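You operate a simulated robot arm through the tools that you are given. There is no shell and no other tool. Be economical: measure what you need, move in short steps, check, and stop when the job is done.

Carry out the task below with a simulated robot arm. There is one attempt and no reset: what you move stays moved.

TASK
Stand the canister with the purple band beside the foil carrier with the blue grip. It goes on the side that lies toward x -0.7, y -0.7 (a direction in the base frame), with about 3 cm between them.

It is judged by the outcome, as a careful person would: the job done as asked, and still so three seconds after it is handed in. It fails if anything else is knocked over, pushed out of place, dropped, spilled or broken.

THE ROBOT
A 6-joint arm with a two-finger parallel gripper, fixed in place. Base frame: the origin is at the foot of the arm, x ahead of it, y to its left, z up. Lengths are in cm, angles in degrees, forces in N, time in s.
With the tool pointing down near the work surface it reaches from about 26 to 68 cm from the base axis. Its first joint turns from -66.0 to 66.0 degrees. Payload 2.9 kg.
Tool frame: the origin (TCP) lies between the finger pads and is the grasp point; the fingertips stand 3 cm ahead of it; z points along the fingers, y is the line along which they close. The gripper opens to 11 cm. The fingers are 2 cm wide and 1 cm thick; the gripper's body (4.8 by 11.2 cm) begins 5.5 cm behind the TCP.
Orientation is that of the tool frame in the base frame, as a unit quaternion [x, y, z, w]. With the fingers straight down and closing along the base's y, the tool's x points along the base's -x, its y along +y and its z along -z.

THE INTERFACE
- The arm moves only by the tool move_arm. Its argument "series" is a list of rows, each a list of 3 entries, a list of its own where there are three numbers: the shift along the tool's x, y, z in cm, then the turn, a rotation vector about the tool's x, y, z in degrees, then the finger opening in cm, from 0 to 11. In form: [[[dx, dy, dz], [rx, ry, rz], gripper], ...]. A call has 1 to 8 rows; each row is the pose to reach, as a shift and turn from the pose commanded when the call began, along the tool's axes at that moment. A row lasts 0.2 s, in which the tool goes at most 5 cm and 8.6 degrees; a call with a longer step from one row to the next is refused whole, and so is a gripper value outside its range. A pose out of reach is approached as far as the arm can. The call stops where the force on the tool passes 40 N (or 10 N more than at its start, if that is more) or the arm is blocked; 0.2 s more then pass. The fingers move at their own pace (about 10.8 cm/s each) and stop on an object; they squeeze with about 45 N. The grip force told is the motor's: it shows also when the fingers shut on nothing. Time passes only in rows, and 0.2 s behind the last, so rows that repeat a pose let the fingers close. It gives the time, the measured TCP pose, the force on the tool (base axes), the opening and the grip force at its end, in the units of the frame above (readings bear some noise), and new pictures: "show" is both (left out), scene, wrist or none.
- Cameras (640 x 400 px; columns grow to the right, rows downward): "scene" is fixed at [4.07, 40.99, 140.25]; the picture's right is [-0.98, -0.20, 0.00], its down [-0.08, 0.37, -0.93] and it looks along [0.19, -0.91, -0.38] (base axes); focal length 376 px, centre (320, 200). "wrist" rides on the gripper at [-3.6, 0, -5.7] in the tool frame; the picture's right is [0.00, -1.00, 0.00], its down [0.97, 0.00, -0.24] and it looks along [0.24, 0.00, 0.97] (tool axes); focal length 218 px, centre (320, 200).
- pixel_to_xyz(camera, pixels): for up to 12 pixels [column, row] of the newest picture of that camera ("zoom" is the newest enlarged one), the place [x, y, z] in the base frame of the surface seen there, good to about 0.2 cm. No time passes.
- enlarge(camera, box): a new picture of the part [left, top, right, bottom] of that camera's present view, enlarged. No time passes.
- hand_in(): hands the job in; it is judged then, once.

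Work in short steps. Measure before you move; look again where a grasp or a placing could have gone wrong, and mend it. You have 60 turns and 120 pictures in all, the two below and enlarged ones among them. Open the gripper and draw the arm clear of the work before you hand the job in, unless the task says otherwise; then end with one line.

The tools are called after "Request:" as name(argument=value, ...) on one line, values as JSON. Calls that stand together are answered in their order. move_arm: Moves the arm, as the interface text tells. Its arguments: {"type":"object","properties":{"series":{"type":"array"},"show":{"type":"string","enum":["both","scene","wrist","none"]}},"required":["series"]} The other tools are called the same way: pixel_to_xyz (camera, pixels) gives the place of the surface under pixels of a picture; enlarge (camera, box) takes an enlarged picture of a part of a camera's view; hand_in () hands the job in.

At the start:

```text
time_s: 0.0
tool_pos: [28.6, -35.9, 115.61]
tcp_rot: [0.0, 1.0, 0.0, 0.0]
ft_force: [-0.7, 0.0, -0.9]
width: 11.0
finger_force: 0.1
```

scene: 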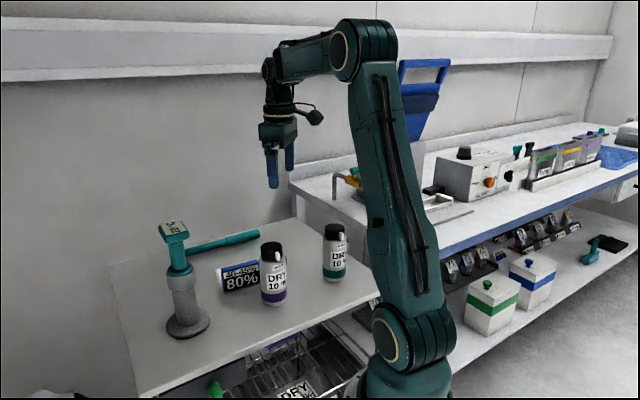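
wrist: 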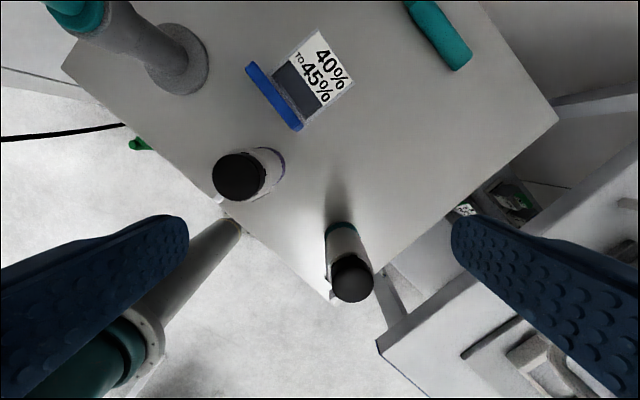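

The scene shows a purple-banded canister at about (273,275) and a blue-edged carrier at about (240,277). I'll enlarge and measure both.

Request:
enlarge(camera="scene", box=[150, 200, 390, 350])

Request:
enlarge(camera="wrist", box=[160, 0, 480, 200])

Request:
pixel_to_xyz(camera="wrist", pixels=[[240, 178], [352, 280], [252, 68], [297, 126], [318, 35], [352, 82], [300, 90], [280, 160], [230, 110], [310, 180], [180, 60], [440, 30]])

Request:
pixel_to_xyz(camera="scene", pixels=[[273, 247], [273, 280], [274, 299], [240, 280], [222, 270], [258, 264], [335, 230], [300, 300], [187, 320], [262, 275], [285, 275], [220, 245]])

```text
2.67 times, centred on (270, 275) of scene
```

zoom: 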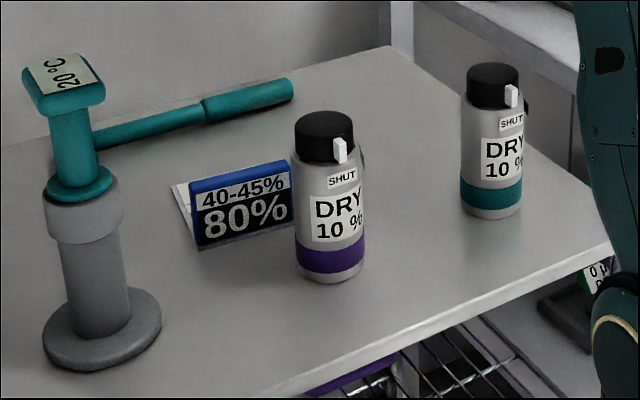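

```text
2.00 times, centred on (320, 100) of wrist
```

zoom: 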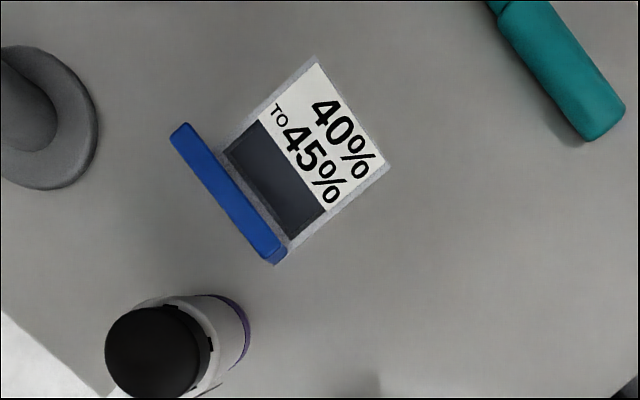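

```text
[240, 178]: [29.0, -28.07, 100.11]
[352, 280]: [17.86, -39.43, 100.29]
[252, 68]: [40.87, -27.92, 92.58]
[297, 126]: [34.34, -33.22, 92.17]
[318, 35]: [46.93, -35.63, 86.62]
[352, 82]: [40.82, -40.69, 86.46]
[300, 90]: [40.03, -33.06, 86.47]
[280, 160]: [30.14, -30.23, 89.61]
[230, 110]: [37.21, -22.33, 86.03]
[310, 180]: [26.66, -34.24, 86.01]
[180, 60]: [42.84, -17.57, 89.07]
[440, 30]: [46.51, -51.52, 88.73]
```

```text
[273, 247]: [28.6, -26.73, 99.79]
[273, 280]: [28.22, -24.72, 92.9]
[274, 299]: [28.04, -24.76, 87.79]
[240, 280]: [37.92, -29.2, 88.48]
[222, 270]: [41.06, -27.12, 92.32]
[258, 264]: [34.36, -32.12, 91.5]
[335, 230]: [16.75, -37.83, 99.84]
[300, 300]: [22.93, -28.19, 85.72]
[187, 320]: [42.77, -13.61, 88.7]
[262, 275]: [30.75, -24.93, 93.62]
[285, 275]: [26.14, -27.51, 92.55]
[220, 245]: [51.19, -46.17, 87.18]
```

The carrier's footprint corners are about (40.9,-27.9), (34.3,-33.2), (40.8,-40.7) and (46.9,-35.6), with the blue grip upright along its front. I need a closer look at the cap's white lever before choosing a grip direction.

Request:
enlarge(camera="scene", box=[241, 230, 321, 310])

Request:
enlarge(camera="wrist", box=[190, 130, 310, 210])

```text
5.00 times, centred on (281, 270) of scene
```

zoom: 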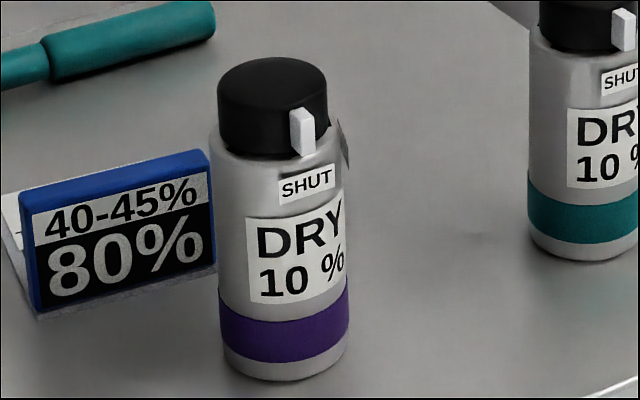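

```text
5.00 times, centred on (250, 170) of wrist
```

zoom: 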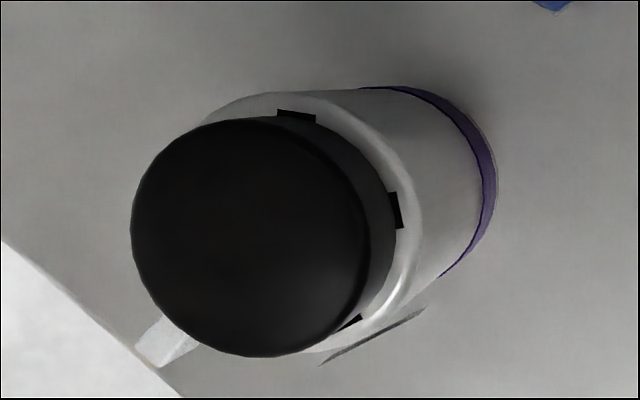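

The lever points roughly (-x,+y) and the tab points -x, so gripping along base y clears both. I'll measure the cap rim and body for the centre.

Request:
pixel_to_xyz(camera="zoom", pixels=[[135, 235], [350, 240], [240, 122], [245, 350], [248, 237], [160, 350], [385, 330], [490, 180], [400, 210], [470, 260], [380, 95], [60, 250]])

```text
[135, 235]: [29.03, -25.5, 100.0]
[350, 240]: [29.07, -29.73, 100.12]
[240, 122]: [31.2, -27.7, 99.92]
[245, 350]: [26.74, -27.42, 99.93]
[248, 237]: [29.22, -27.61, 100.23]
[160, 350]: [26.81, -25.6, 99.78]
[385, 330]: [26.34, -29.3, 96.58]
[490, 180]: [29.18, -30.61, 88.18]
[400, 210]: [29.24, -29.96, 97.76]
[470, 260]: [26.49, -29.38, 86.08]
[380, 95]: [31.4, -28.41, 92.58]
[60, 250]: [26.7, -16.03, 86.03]
```

The cap centre is about (29.0,-27.6), top z 100, body radius about 2.9. I'll move above it at height and check.

Request:
move_arm(series=[[[-0.2, 4.2, 0], [0, 0, 0], 11], [[-0.4, 8.3, 0], [0, 0, 0], 10], [[-0.4, 8.3, 4], [0, 0, 0], 9], [[-0.4, 8.3, 8], [0, 0, 0], 9], [[-0.4, 8.3, 8], [0, 0, 0], 9]])

```text
time_s: 1.2
tool_pos: [28.87, -27.65, 107.54]
tcp_rot: [-0.001, 1.0, 0.001, -0.001]
ft_force: [-0.4, 0.5, -0.2]
width: 9.01
finger_force: 0.0
```

scene: 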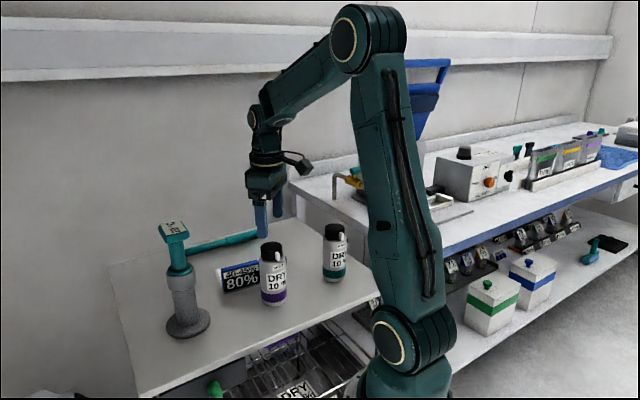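
wrist: 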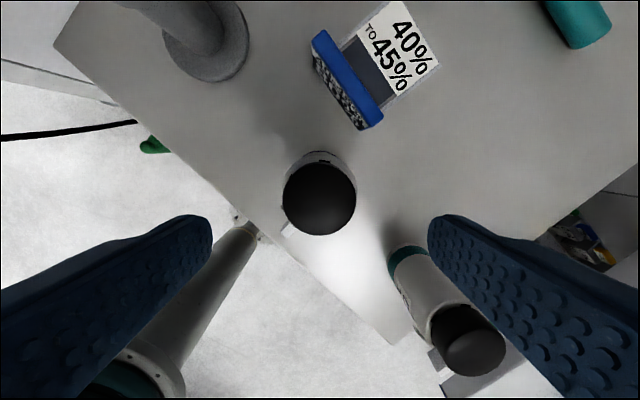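

The cap is centred between the fingers (320,195). I'll descend with TCP to z≈95.4, body just above the cap.

Request:
move_arm(series=[[[0, 0, 4], [0, 0, 0], 9], [[0, 0, 8], [0, 0, 0], 9], [[0, 0, 11], [0, 0, 0], 9], [[0, 0, 12.1], [0, 0, 0], 9], [[0, 0, 12.1], [0, 0, 0], 9]])

```text
time_s: 2.4
tool_pos: [29.03, -27.61, 95.55]
tcp_rot: [0.0, 1.0, 0.0, 0.0]
ft_force: [0.5, -1.0, -0.6]
width: 8.99
finger_force: 0.1
```

scene: 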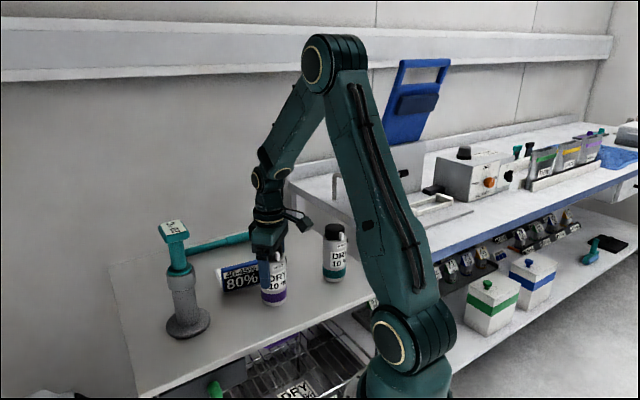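
wrist: 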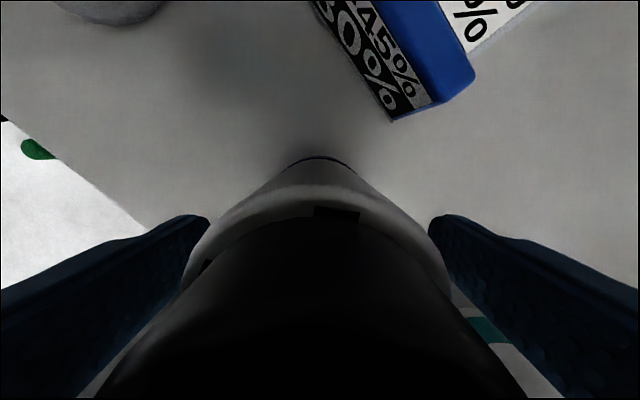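

The fingers straddle the canister evenly, so I'll close them.

Request:
move_arm(series=[[[0, 0, 0], [0, 0, 0], 7], [[0, 0, 0], [0, 0, 0], 5], [[0, 0, 0], [0, 0, 0], 4], [[0, 0, 0], [0, 0, 0], 4]])

Request:
enlarge(camera="scene", box=[221, 210, 341, 310])

```text
time_s: 3.4
tool_pos: [29.0, -27.53, 95.5]
tcp_rot: [0.0, 1.0, 0.0, 0.0]
ft_force: [0.3, 0.0, 0.1]
width: 5.58
finger_force: 45.2
```

scene: 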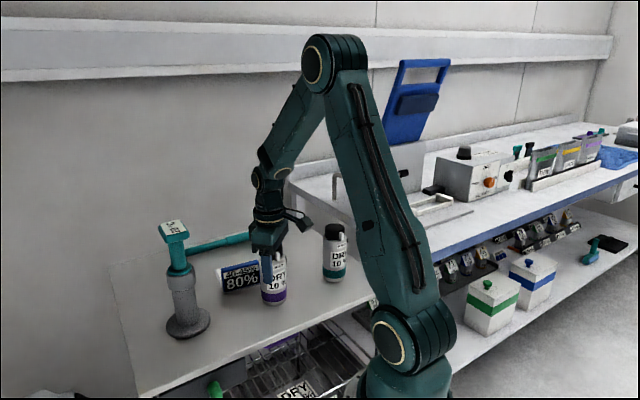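
wrist: 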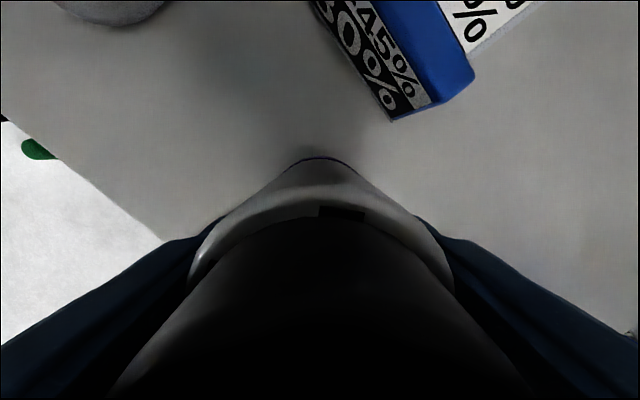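

```text
4.00 times, centred on (281, 260) of scene
```

zoom: 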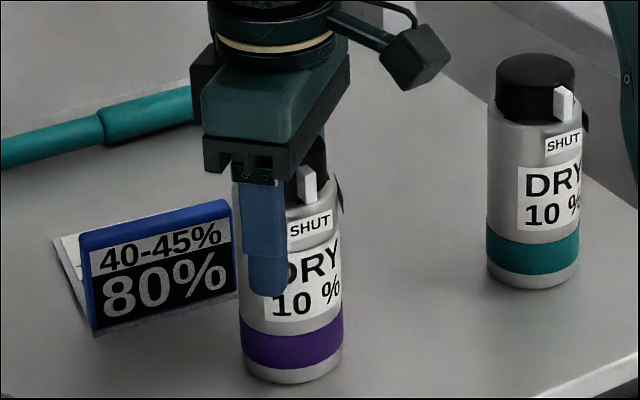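

Gripped at width 5.58 (radius 2.79). I'll lift 10 cm straight up and check.

Request:
move_arm(series=[[[0, 0, -2], [0, 0, 0], 4], [[0, 0, -5], [0, 0, 0], 4], [[0, 0, -8], [0, 0, 0], 4], [[0, 0, -10], [0, 0, 0], 4], [[0, 0, -10], [0, 0, 0], 4]])

Request:
enlarge(camera="scene", box=[200, 200, 360, 300])

Request:
enlarge(camera="wrist", box=[280, 0, 520, 150])

```text
time_s: 4.6
tool_pos: [29.05, -27.69, 105.44]
tcp_rot: [0.0, 1.0, 0.0, 0.001]
ft_force: [0.9, 0.6, -2.5]
width: 4.53
finger_force: 44.5
```

scene: 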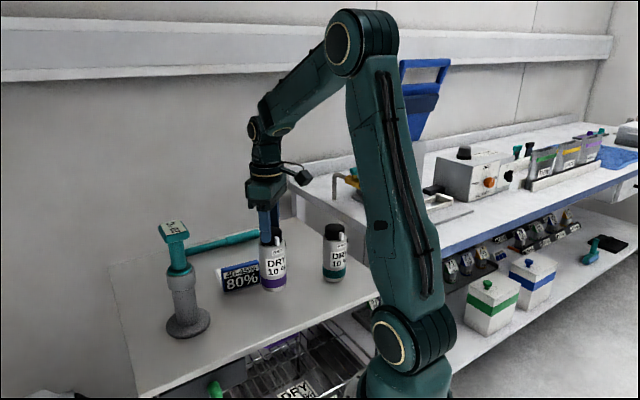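
wrist: 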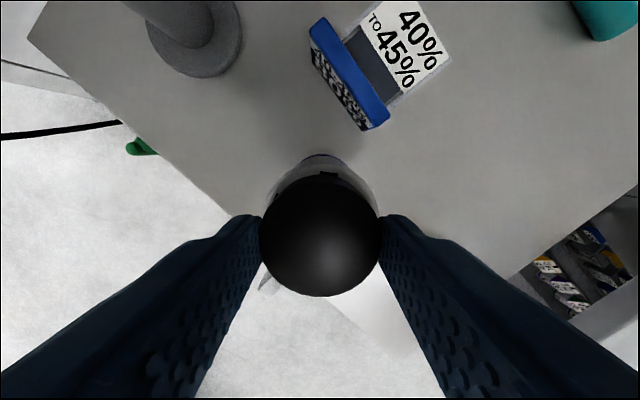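

```text
4.00 times, centred on (280, 250) of scene
```

zoom: 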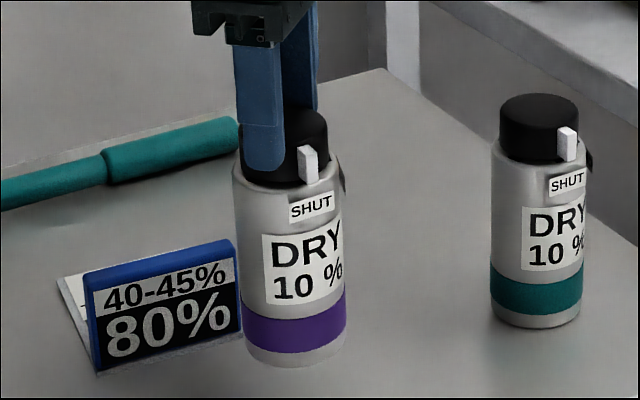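

```text
2.67 times, centred on (400, 75) of wrist
```

zoom: 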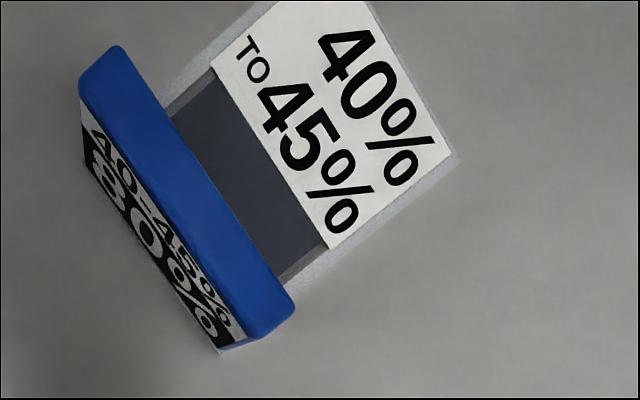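

The width fell to 4.53: the fingers slid up onto the cap. I'll check where the canister is now.

Request:
pixel_to_xyz(camera="wrist", pixels=[[320, 235], [320, 195], [320, 280]])

Request:
pixel_to_xyz(camera="scene", pixels=[[274, 282], [274, 290], [274, 294], [274, 262], [240, 280]])

Request:
pixel_to_xyz(camera="zoom", pixels=[[455, 160], [370, 225], [300, 285], [290, 315], [220, 350], [250, 335], [118, 50], [275, 320], [82, 155], [372, 5]])

```text
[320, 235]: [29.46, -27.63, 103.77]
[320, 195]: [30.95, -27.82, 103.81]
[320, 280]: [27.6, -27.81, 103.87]
```

```text
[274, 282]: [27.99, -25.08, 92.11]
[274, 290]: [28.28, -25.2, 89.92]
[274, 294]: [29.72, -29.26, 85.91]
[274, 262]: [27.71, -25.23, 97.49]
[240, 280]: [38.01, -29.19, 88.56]
```

```text
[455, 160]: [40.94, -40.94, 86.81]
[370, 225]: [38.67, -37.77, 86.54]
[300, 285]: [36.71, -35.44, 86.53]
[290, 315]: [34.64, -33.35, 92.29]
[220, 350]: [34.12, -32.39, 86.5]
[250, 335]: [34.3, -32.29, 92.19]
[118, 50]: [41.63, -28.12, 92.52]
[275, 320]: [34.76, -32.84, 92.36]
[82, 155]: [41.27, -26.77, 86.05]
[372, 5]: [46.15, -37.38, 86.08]
```

The canister was lifted only 3.7 cm (cap top z 103.8) and is held by the last 1.4 cm of cap. I'll lower it straight down to the table and regrasp rather than carry it like this.

Request:
move_arm(series=[[[0, 0, 0.8], [0, 0, 0], 4], [[0, 0, 1.6], [0, 0, 0], 4], [[0, 0, 2.4], [0, 0, 0], 4], [[0, 0, 3.1], [0, 0, 0], 4], [[0, 0, 3.4], [0, 0, 0], 4]])

Request:
pixel_to_xyz(camera="wrist", pixels=[[320, 235], [300, 220], [340, 260]])

Request:
enlarge(camera="scene", box=[241, 225, 321, 305])

```text
time_s: 5.8
tool_pos: [28.95, -27.44, 102.03]
tcp_rot: [-0.001, 1.0, 0.0, 0.001]
ft_force: [0.5, 0.6, -3.0]
width: 4.53
finger_force: 45.4
```

scene: 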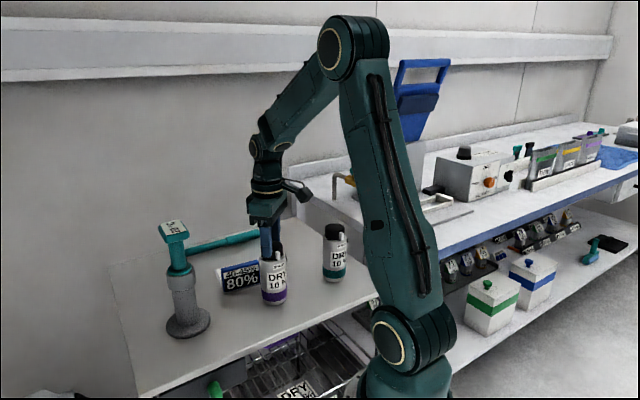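
wrist: 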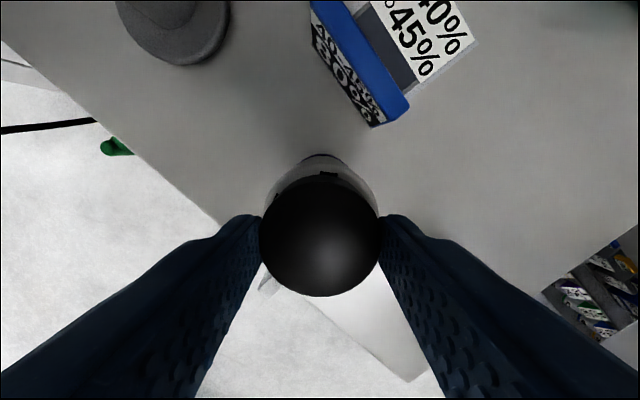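

```text
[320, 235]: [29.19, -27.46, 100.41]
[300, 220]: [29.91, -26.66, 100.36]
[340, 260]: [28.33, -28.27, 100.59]
```

```text
5.00 times, centred on (281, 265) of scene
```

zoom: 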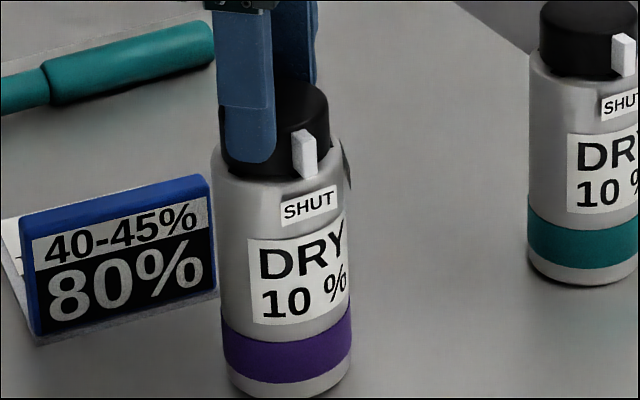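

The cap hold didn't slip while lowering (cap top 100.5, TCP 102.0). I'll set it down the last 0.4 cm, open, go about 0.8 cm lower for more cap, and close again.

Request:
move_arm(series=[[[0, 0, 0.25], [0, 0, 0], 4], [[0, 0, 0.4], [0, 0, 0], 4], [[0, 0, 0.4], [0, 0, 0], 4]], show="wrist")

Request:
pixel_to_xyz(camera="wrist", pixels=[[320, 235], [300, 220], [340, 260]])

```text
time_s: 6.6
tool_pos: [28.92, -27.59, 101.66]
tcp_rot: [0.0, 1.0, -0.001, 0.0]
ft_force: [-4.4, -1.8, 23.3]
width: 4.54
finger_force: 45.2
```

wrist: 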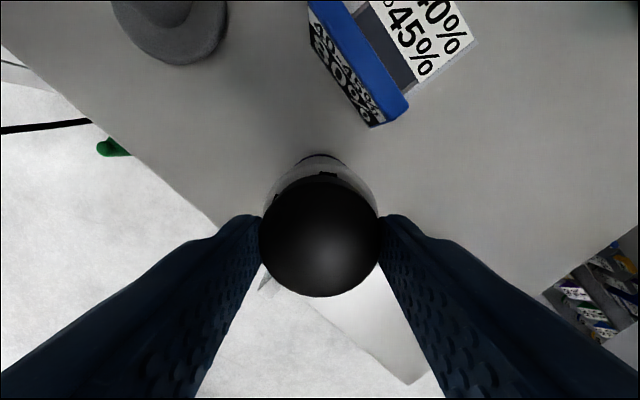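

```text
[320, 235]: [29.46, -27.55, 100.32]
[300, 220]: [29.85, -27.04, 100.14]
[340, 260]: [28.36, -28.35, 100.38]
```

The upward force of 23 N shows it's on the table. Now I'll open, drop 0.6 cm and close.

Request:
move_arm(series=[[[0, 0, 0.4], [0, 0, 0], 6.5], [[0, 0, 0.0], [0, 0, 0], 6.5], [[0, 0, 0.6], [0, 0, 0], 6.5], [[0, 0, 0.6], [0, 0, 0], 6.5], [[0, 0, 0.6], [0, 0, 0], 4], [[0, 0, 0.6], [0, 0, 0], 4], [[0, 0, 0.6], [0, 0, 0], 4]])

Request:
enlarge(camera="scene", box=[241, 225, 321, 305])

```text
time_s: 8.2
tool_pos: [28.86, -27.51, 101.02]
tcp_rot: [0.0, 1.0, 0.0, 0.001]
ft_force: [0.7, 0.1, 0.2]
width: 4.53
finger_force: 44.9
```

scene: 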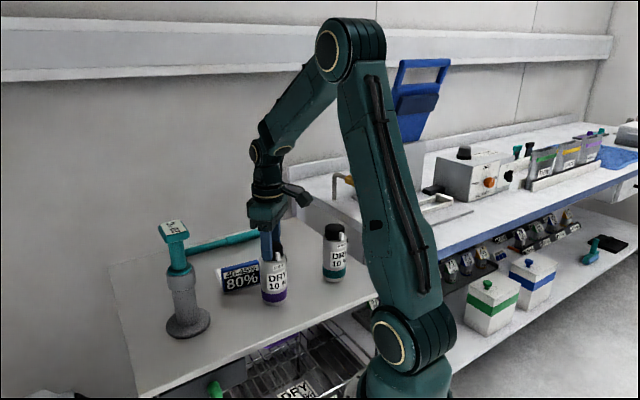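
wrist: 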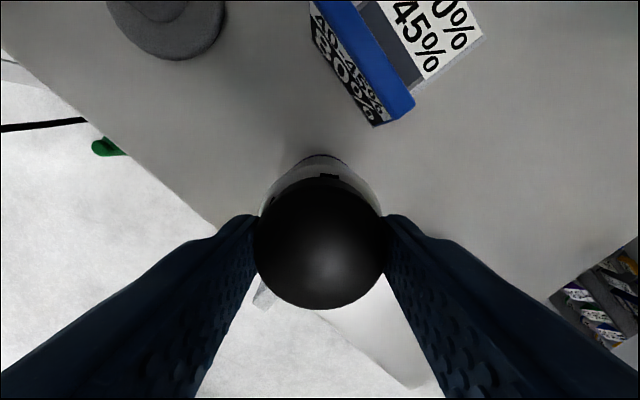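

```text
5.00 times, centred on (281, 265) of scene
```

zoom: 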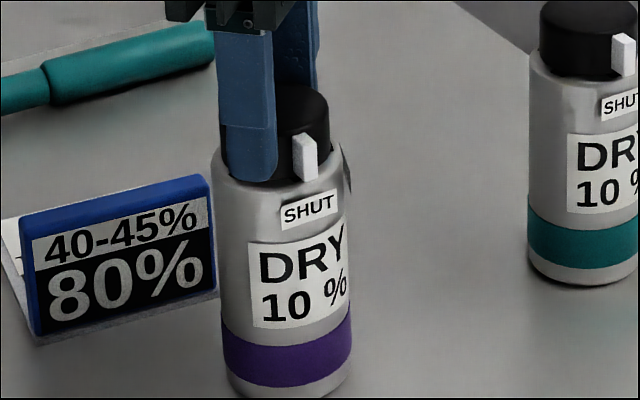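

The cap is now gripped along its full height, so I'll lift gently and check for slip.

Request:
move_arm(series=[[[0, 0, -0.4], [0, 0, 0], 4], [[0, 0, -1], [0, 0, 0], 4], [[0, 0, -1.8], [0, 0, 0], 4], [[0, 0, -2.8], [0, 0, 0], 4], [[0, 0, -3.8], [0, 0, 0], 4], [[0, 0, -4.8], [0, 0, 0], 4], [[0, 0, -5.8], [0, 0, 0], 4], [[0, 0, -6.5], [0, 0, 0], 4]])

Request:
pixel_to_xyz(camera="wrist", pixels=[[320, 245], [300, 230], [340, 270]])

```text
time_s: 10.0
tool_pos: [28.99, -27.52, 107.62]
tcp_rot: [0.0, 1.0, 0.0, 0.0]
ft_force: [1.1, -0.6, -2.3]
width: 4.52
finger_force: 44.7
```

scene: 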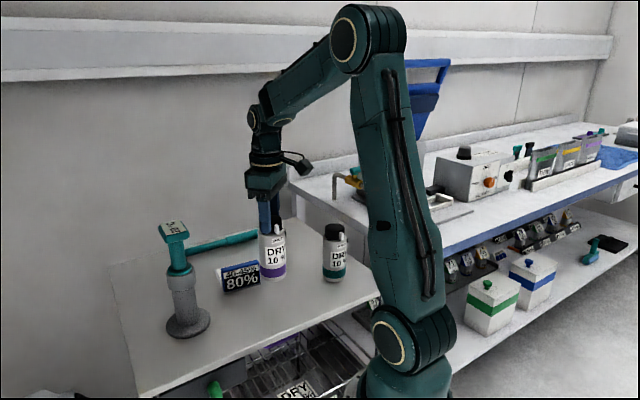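
wrist: 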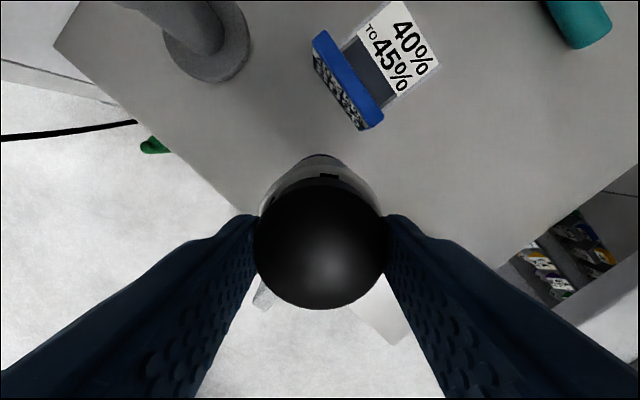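

```text
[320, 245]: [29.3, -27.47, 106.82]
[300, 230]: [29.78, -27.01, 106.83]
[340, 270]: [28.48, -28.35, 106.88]
```

The hold is solid: cap 0.8 cm below TCP as before, canister bottom at z≈92.7. The carrier's side edge and the 3 cm gap put the target centre at (33.1,-40.6), so I'll raise 2 cm and traverse.

Request:
move_arm(series=[[[0, 0, -1.2], [0, 0, 0], 4], [[0, 0, -2.5], [0, 0, 0], 4], [[-0.7, -2.2, -2.5], [0, 0, 0], 4], [[-1.6, -5.1, -2.5], [0, 0, 0], 4], [[-2.6, -8.2, -2.5], [0, 0, 0], 4], [[-3.5, -11.1, -2.5], [0, 0, 0], 4], [[-4.1, -13.1, -2.5], [0, 0, 0], 4], [[-4.1, -13.1, -2.5], [0, 0, 0], 4]])

Request:
pixel_to_xyz(camera="wrist", pixels=[[320, 245], [300, 230], [340, 270]])

Request:
enlarge(camera="wrist", box=[160, 0, 480, 200])

```text
time_s: 11.8
tool_pos: [33.12, -40.59, 110.06]
tcp_rot: [-0.001, 1.0, 0.0, 0.0]
ft_force: [0.3, 0.1, -3.0]
width: 4.52
finger_force: 45.3
```

scene: 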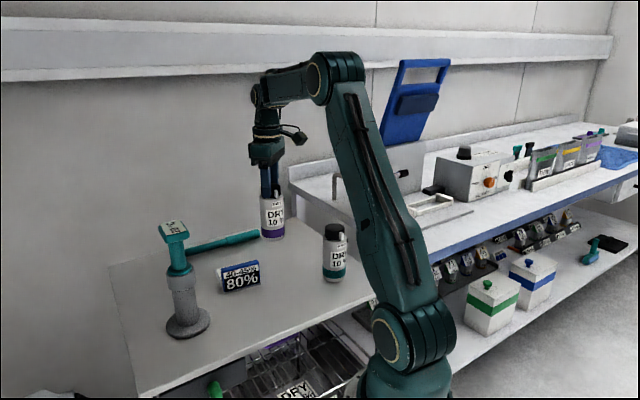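
wrist: 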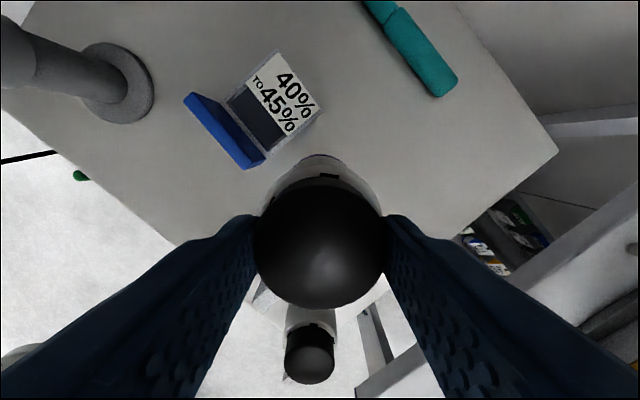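

```text
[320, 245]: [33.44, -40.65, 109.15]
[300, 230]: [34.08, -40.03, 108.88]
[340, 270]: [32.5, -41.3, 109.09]
```

```text
2.00 times, centred on (320, 100) of wrist
```

zoom: 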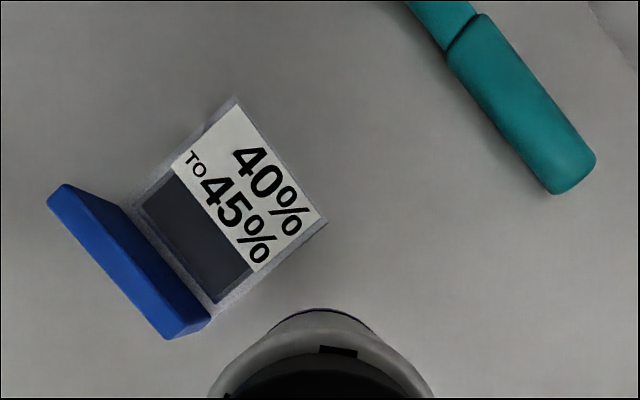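

I'll re-measure the carrier's corners from this clearer view before lowering.

Request:
pixel_to_xyz(camera="zoom", pixels=[[327, 221], [236, 97], [212, 317], [200, 328], [170, 338], [62, 185], [48, 200], [270, 270], [324, 222], [211, 305], [205, 320]])

```text
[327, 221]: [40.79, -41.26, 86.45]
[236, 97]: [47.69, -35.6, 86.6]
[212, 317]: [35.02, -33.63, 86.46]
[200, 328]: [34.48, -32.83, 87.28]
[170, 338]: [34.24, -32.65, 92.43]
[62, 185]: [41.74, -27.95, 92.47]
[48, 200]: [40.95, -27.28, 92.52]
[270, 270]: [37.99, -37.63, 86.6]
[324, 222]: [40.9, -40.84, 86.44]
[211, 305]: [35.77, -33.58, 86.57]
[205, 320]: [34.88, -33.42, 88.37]
```

The edges agree with the earlier fit, so the target holds. I'll lower 8.7 cm, then check.

Request:
move_arm(series=[[[0, 0, 1.5], [0, 0, 0], 4], [[0, 0, 3.3], [0, 0, 0], 4], [[0, 0, 5.2], [0, 0, 0], 4], [[0, 0, 6.8], [0, 0, 0], 4], [[0, 0, 8.0], [0, 0, 0], 4], [[0, 0, 8.6], [0, 0, 0], 4], [[0, 0, 8.6], [0, 0, 0], 4]])

Request:
enlarge(camera="scene", box=[210, 200, 370, 300])

```text
time_s: 13.4
tool_pos: [33.06, -40.68, 101.35]
tcp_rot: [0.0, 1.0, 0.001, 0.0]
ft_force: [0.4, -0.1, -3.3]
width: 4.55
finger_force: 44.7
```

scene: 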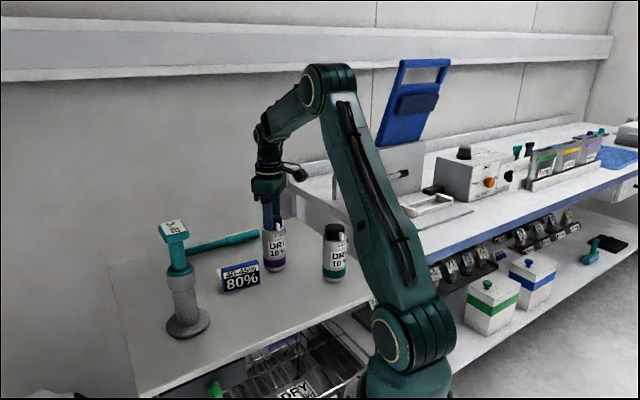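
wrist: 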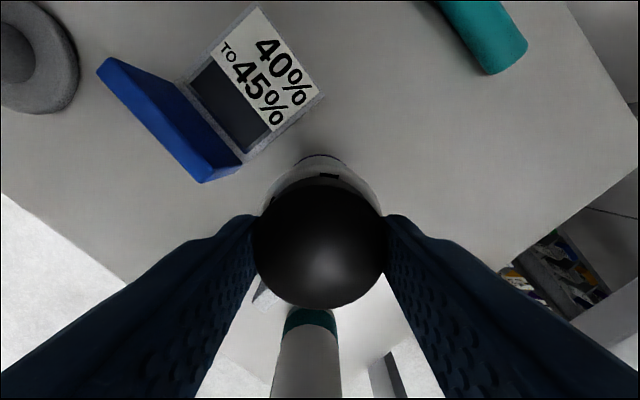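

```text
4.00 times, centred on (290, 250) of scene
```

zoom: 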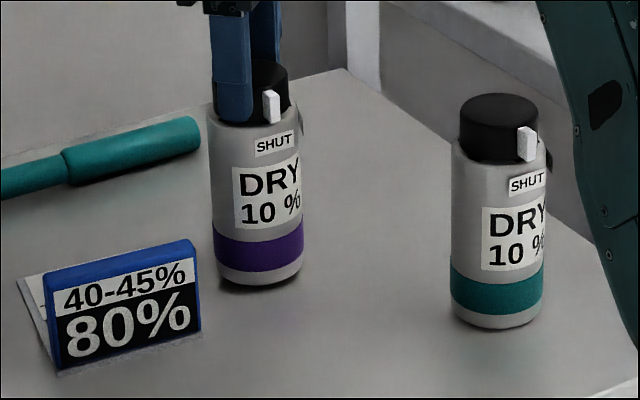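

It's about 0.3 cm above the surface and upright; I'll touch down gently.

Request:
move_arm(series=[[[0, 0, 0.15], [0, 0, 0], 4], [[0, 0, 0.3], [0, 0, 0], 4], [[0, 0, 0.35], [0, 0, 0], 4], [[0, 0, 0.35], [0, 0, 0], 4]])

Request:
enlarge(camera="wrist", box=[160, 0, 480, 200])

```text
time_s: 14.4
tool_pos: [32.85, -40.74, 101.11]
tcp_rot: [0.0, 1.0, 0.0, 0.0]
ft_force: [0.5, 0.8, -1.9]
width: 4.55
finger_force: 45.1
```

scene: 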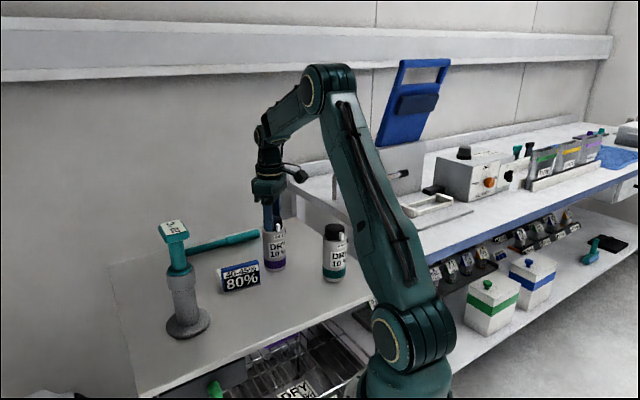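
wrist: 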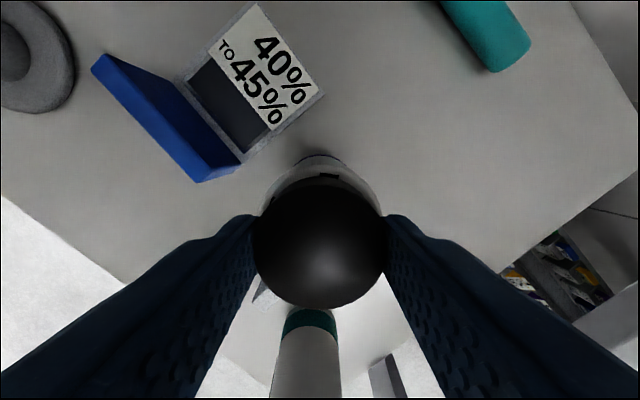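

```text
2.00 times, centred on (320, 100) of wrist
```

zoom: 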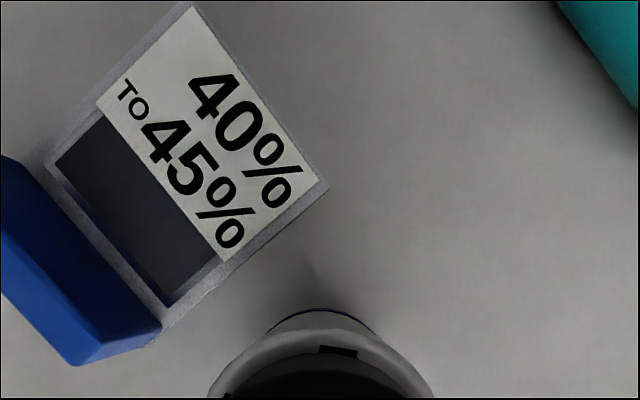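

There is no contact force yet, so I'll go down another 0.2 cm.

Request:
move_arm(series=[[[0, 0, 0.1], [0, 0, 0], 4], [[0, 0, 0.2], [0, 0, 0], 4], [[0, 0, 0.2], [0, 0, 0], 4]], show="none")

```text
time_s: 15.2
tool_pos: [33.04, -40.69, 100.96]
tcp_rot: [0.0, 1.0, 0.0, 0.001]
ft_force: [-0.6, 0.1, 9.2]
width: 4.55
finger_force: 45.1
```

The force of 9 N upward means it's resting on the surface. I'll open modestly, rise straight up, then look.

Request:
move_arm(series=[[[0, 0, 0], [0, 0, 0], 5.5], [[0, 0, 0], [0, 0, 0], 7], [[0, 0, 0], [0, 0, 0], 7], [[0, 0, -2], [0, 0, 0], 7], [[0, 0, -5], [0, 0, 0], 7], [[0, 0, -9], [0, 0, 0], 7], [[0, 0, -13], [0, 0, 0], 7], [[0, 0, -13], [0, 0, 0], 7]])

Request:
enlarge(camera="wrist", box=[160, 0, 480, 200])

Request:
enlarge(camera="scene", box=[210, 200, 370, 300])

```text
time_s: 17.0
tool_pos: [32.75, -40.81, 113.96]
tcp_rot: [0.001, 1.0, 0.001, 0.0]
ft_force: [0.3, 0.5, -0.6]
width: 6.97
finger_force: 0.1
```

scene: 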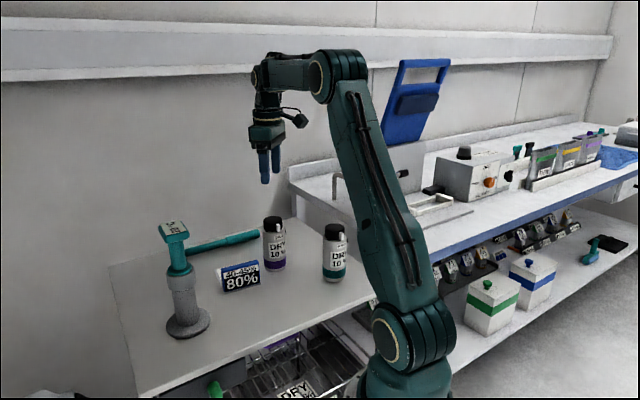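
wrist: 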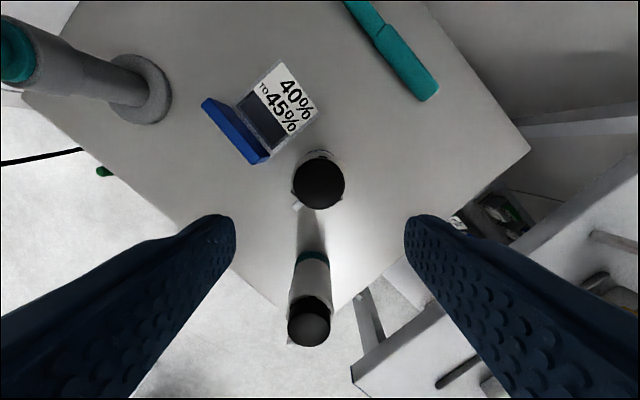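

```text
2.00 times, centred on (320, 100) of wrist
```

zoom: 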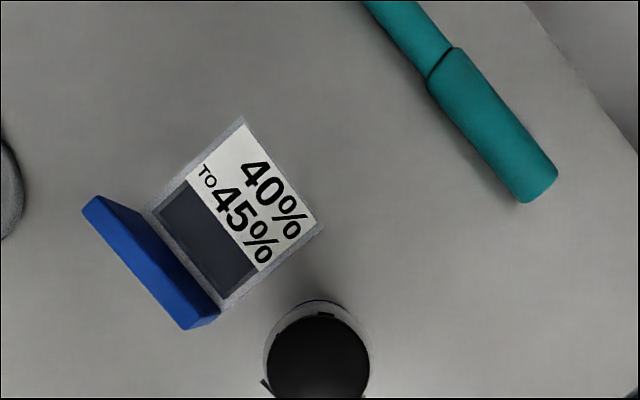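

```text
4.00 times, centred on (290, 250) of scene
```

zoom: 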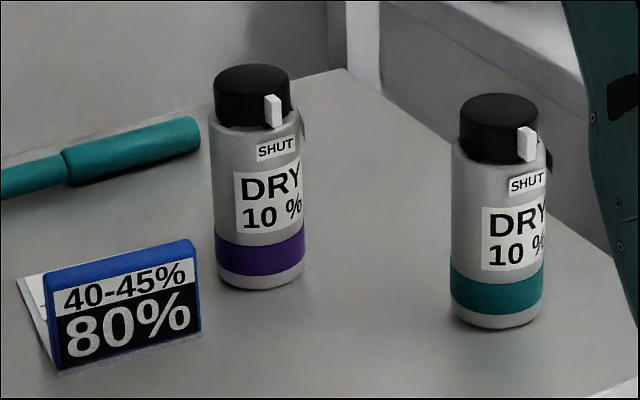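

The canister is standing freely and the arm is clear. I'll verify its centre from the cap rim and the carrier's position.

Request:
pixel_to_xyz(camera="wrist", pixels=[[296, 184], [342, 184], [319, 161], [319, 206], [319, 184], [320, 116], [269, 157], [206, 102]])

```text
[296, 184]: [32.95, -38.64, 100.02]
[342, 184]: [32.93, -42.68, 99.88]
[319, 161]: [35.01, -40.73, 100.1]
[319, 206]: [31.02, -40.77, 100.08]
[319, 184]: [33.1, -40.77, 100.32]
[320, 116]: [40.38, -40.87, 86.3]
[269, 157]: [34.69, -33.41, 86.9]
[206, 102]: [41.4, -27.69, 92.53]
```

The centre is (33.0,-40.7), which leaves a gap of about 3.1 cm. The canister is upright and the carrier hasn't moved, so I'm handing in.

Request:
hand_in()

```text
The job is handed in.
```

The purple-banded canister is standing upright beside the blue-grip foil carrier, on its (-x, -y) side with a gap of about 3.1 cm; my first grip slipped on the lift, so I set it back down and carried it by the cap instead, and nothing else moved.
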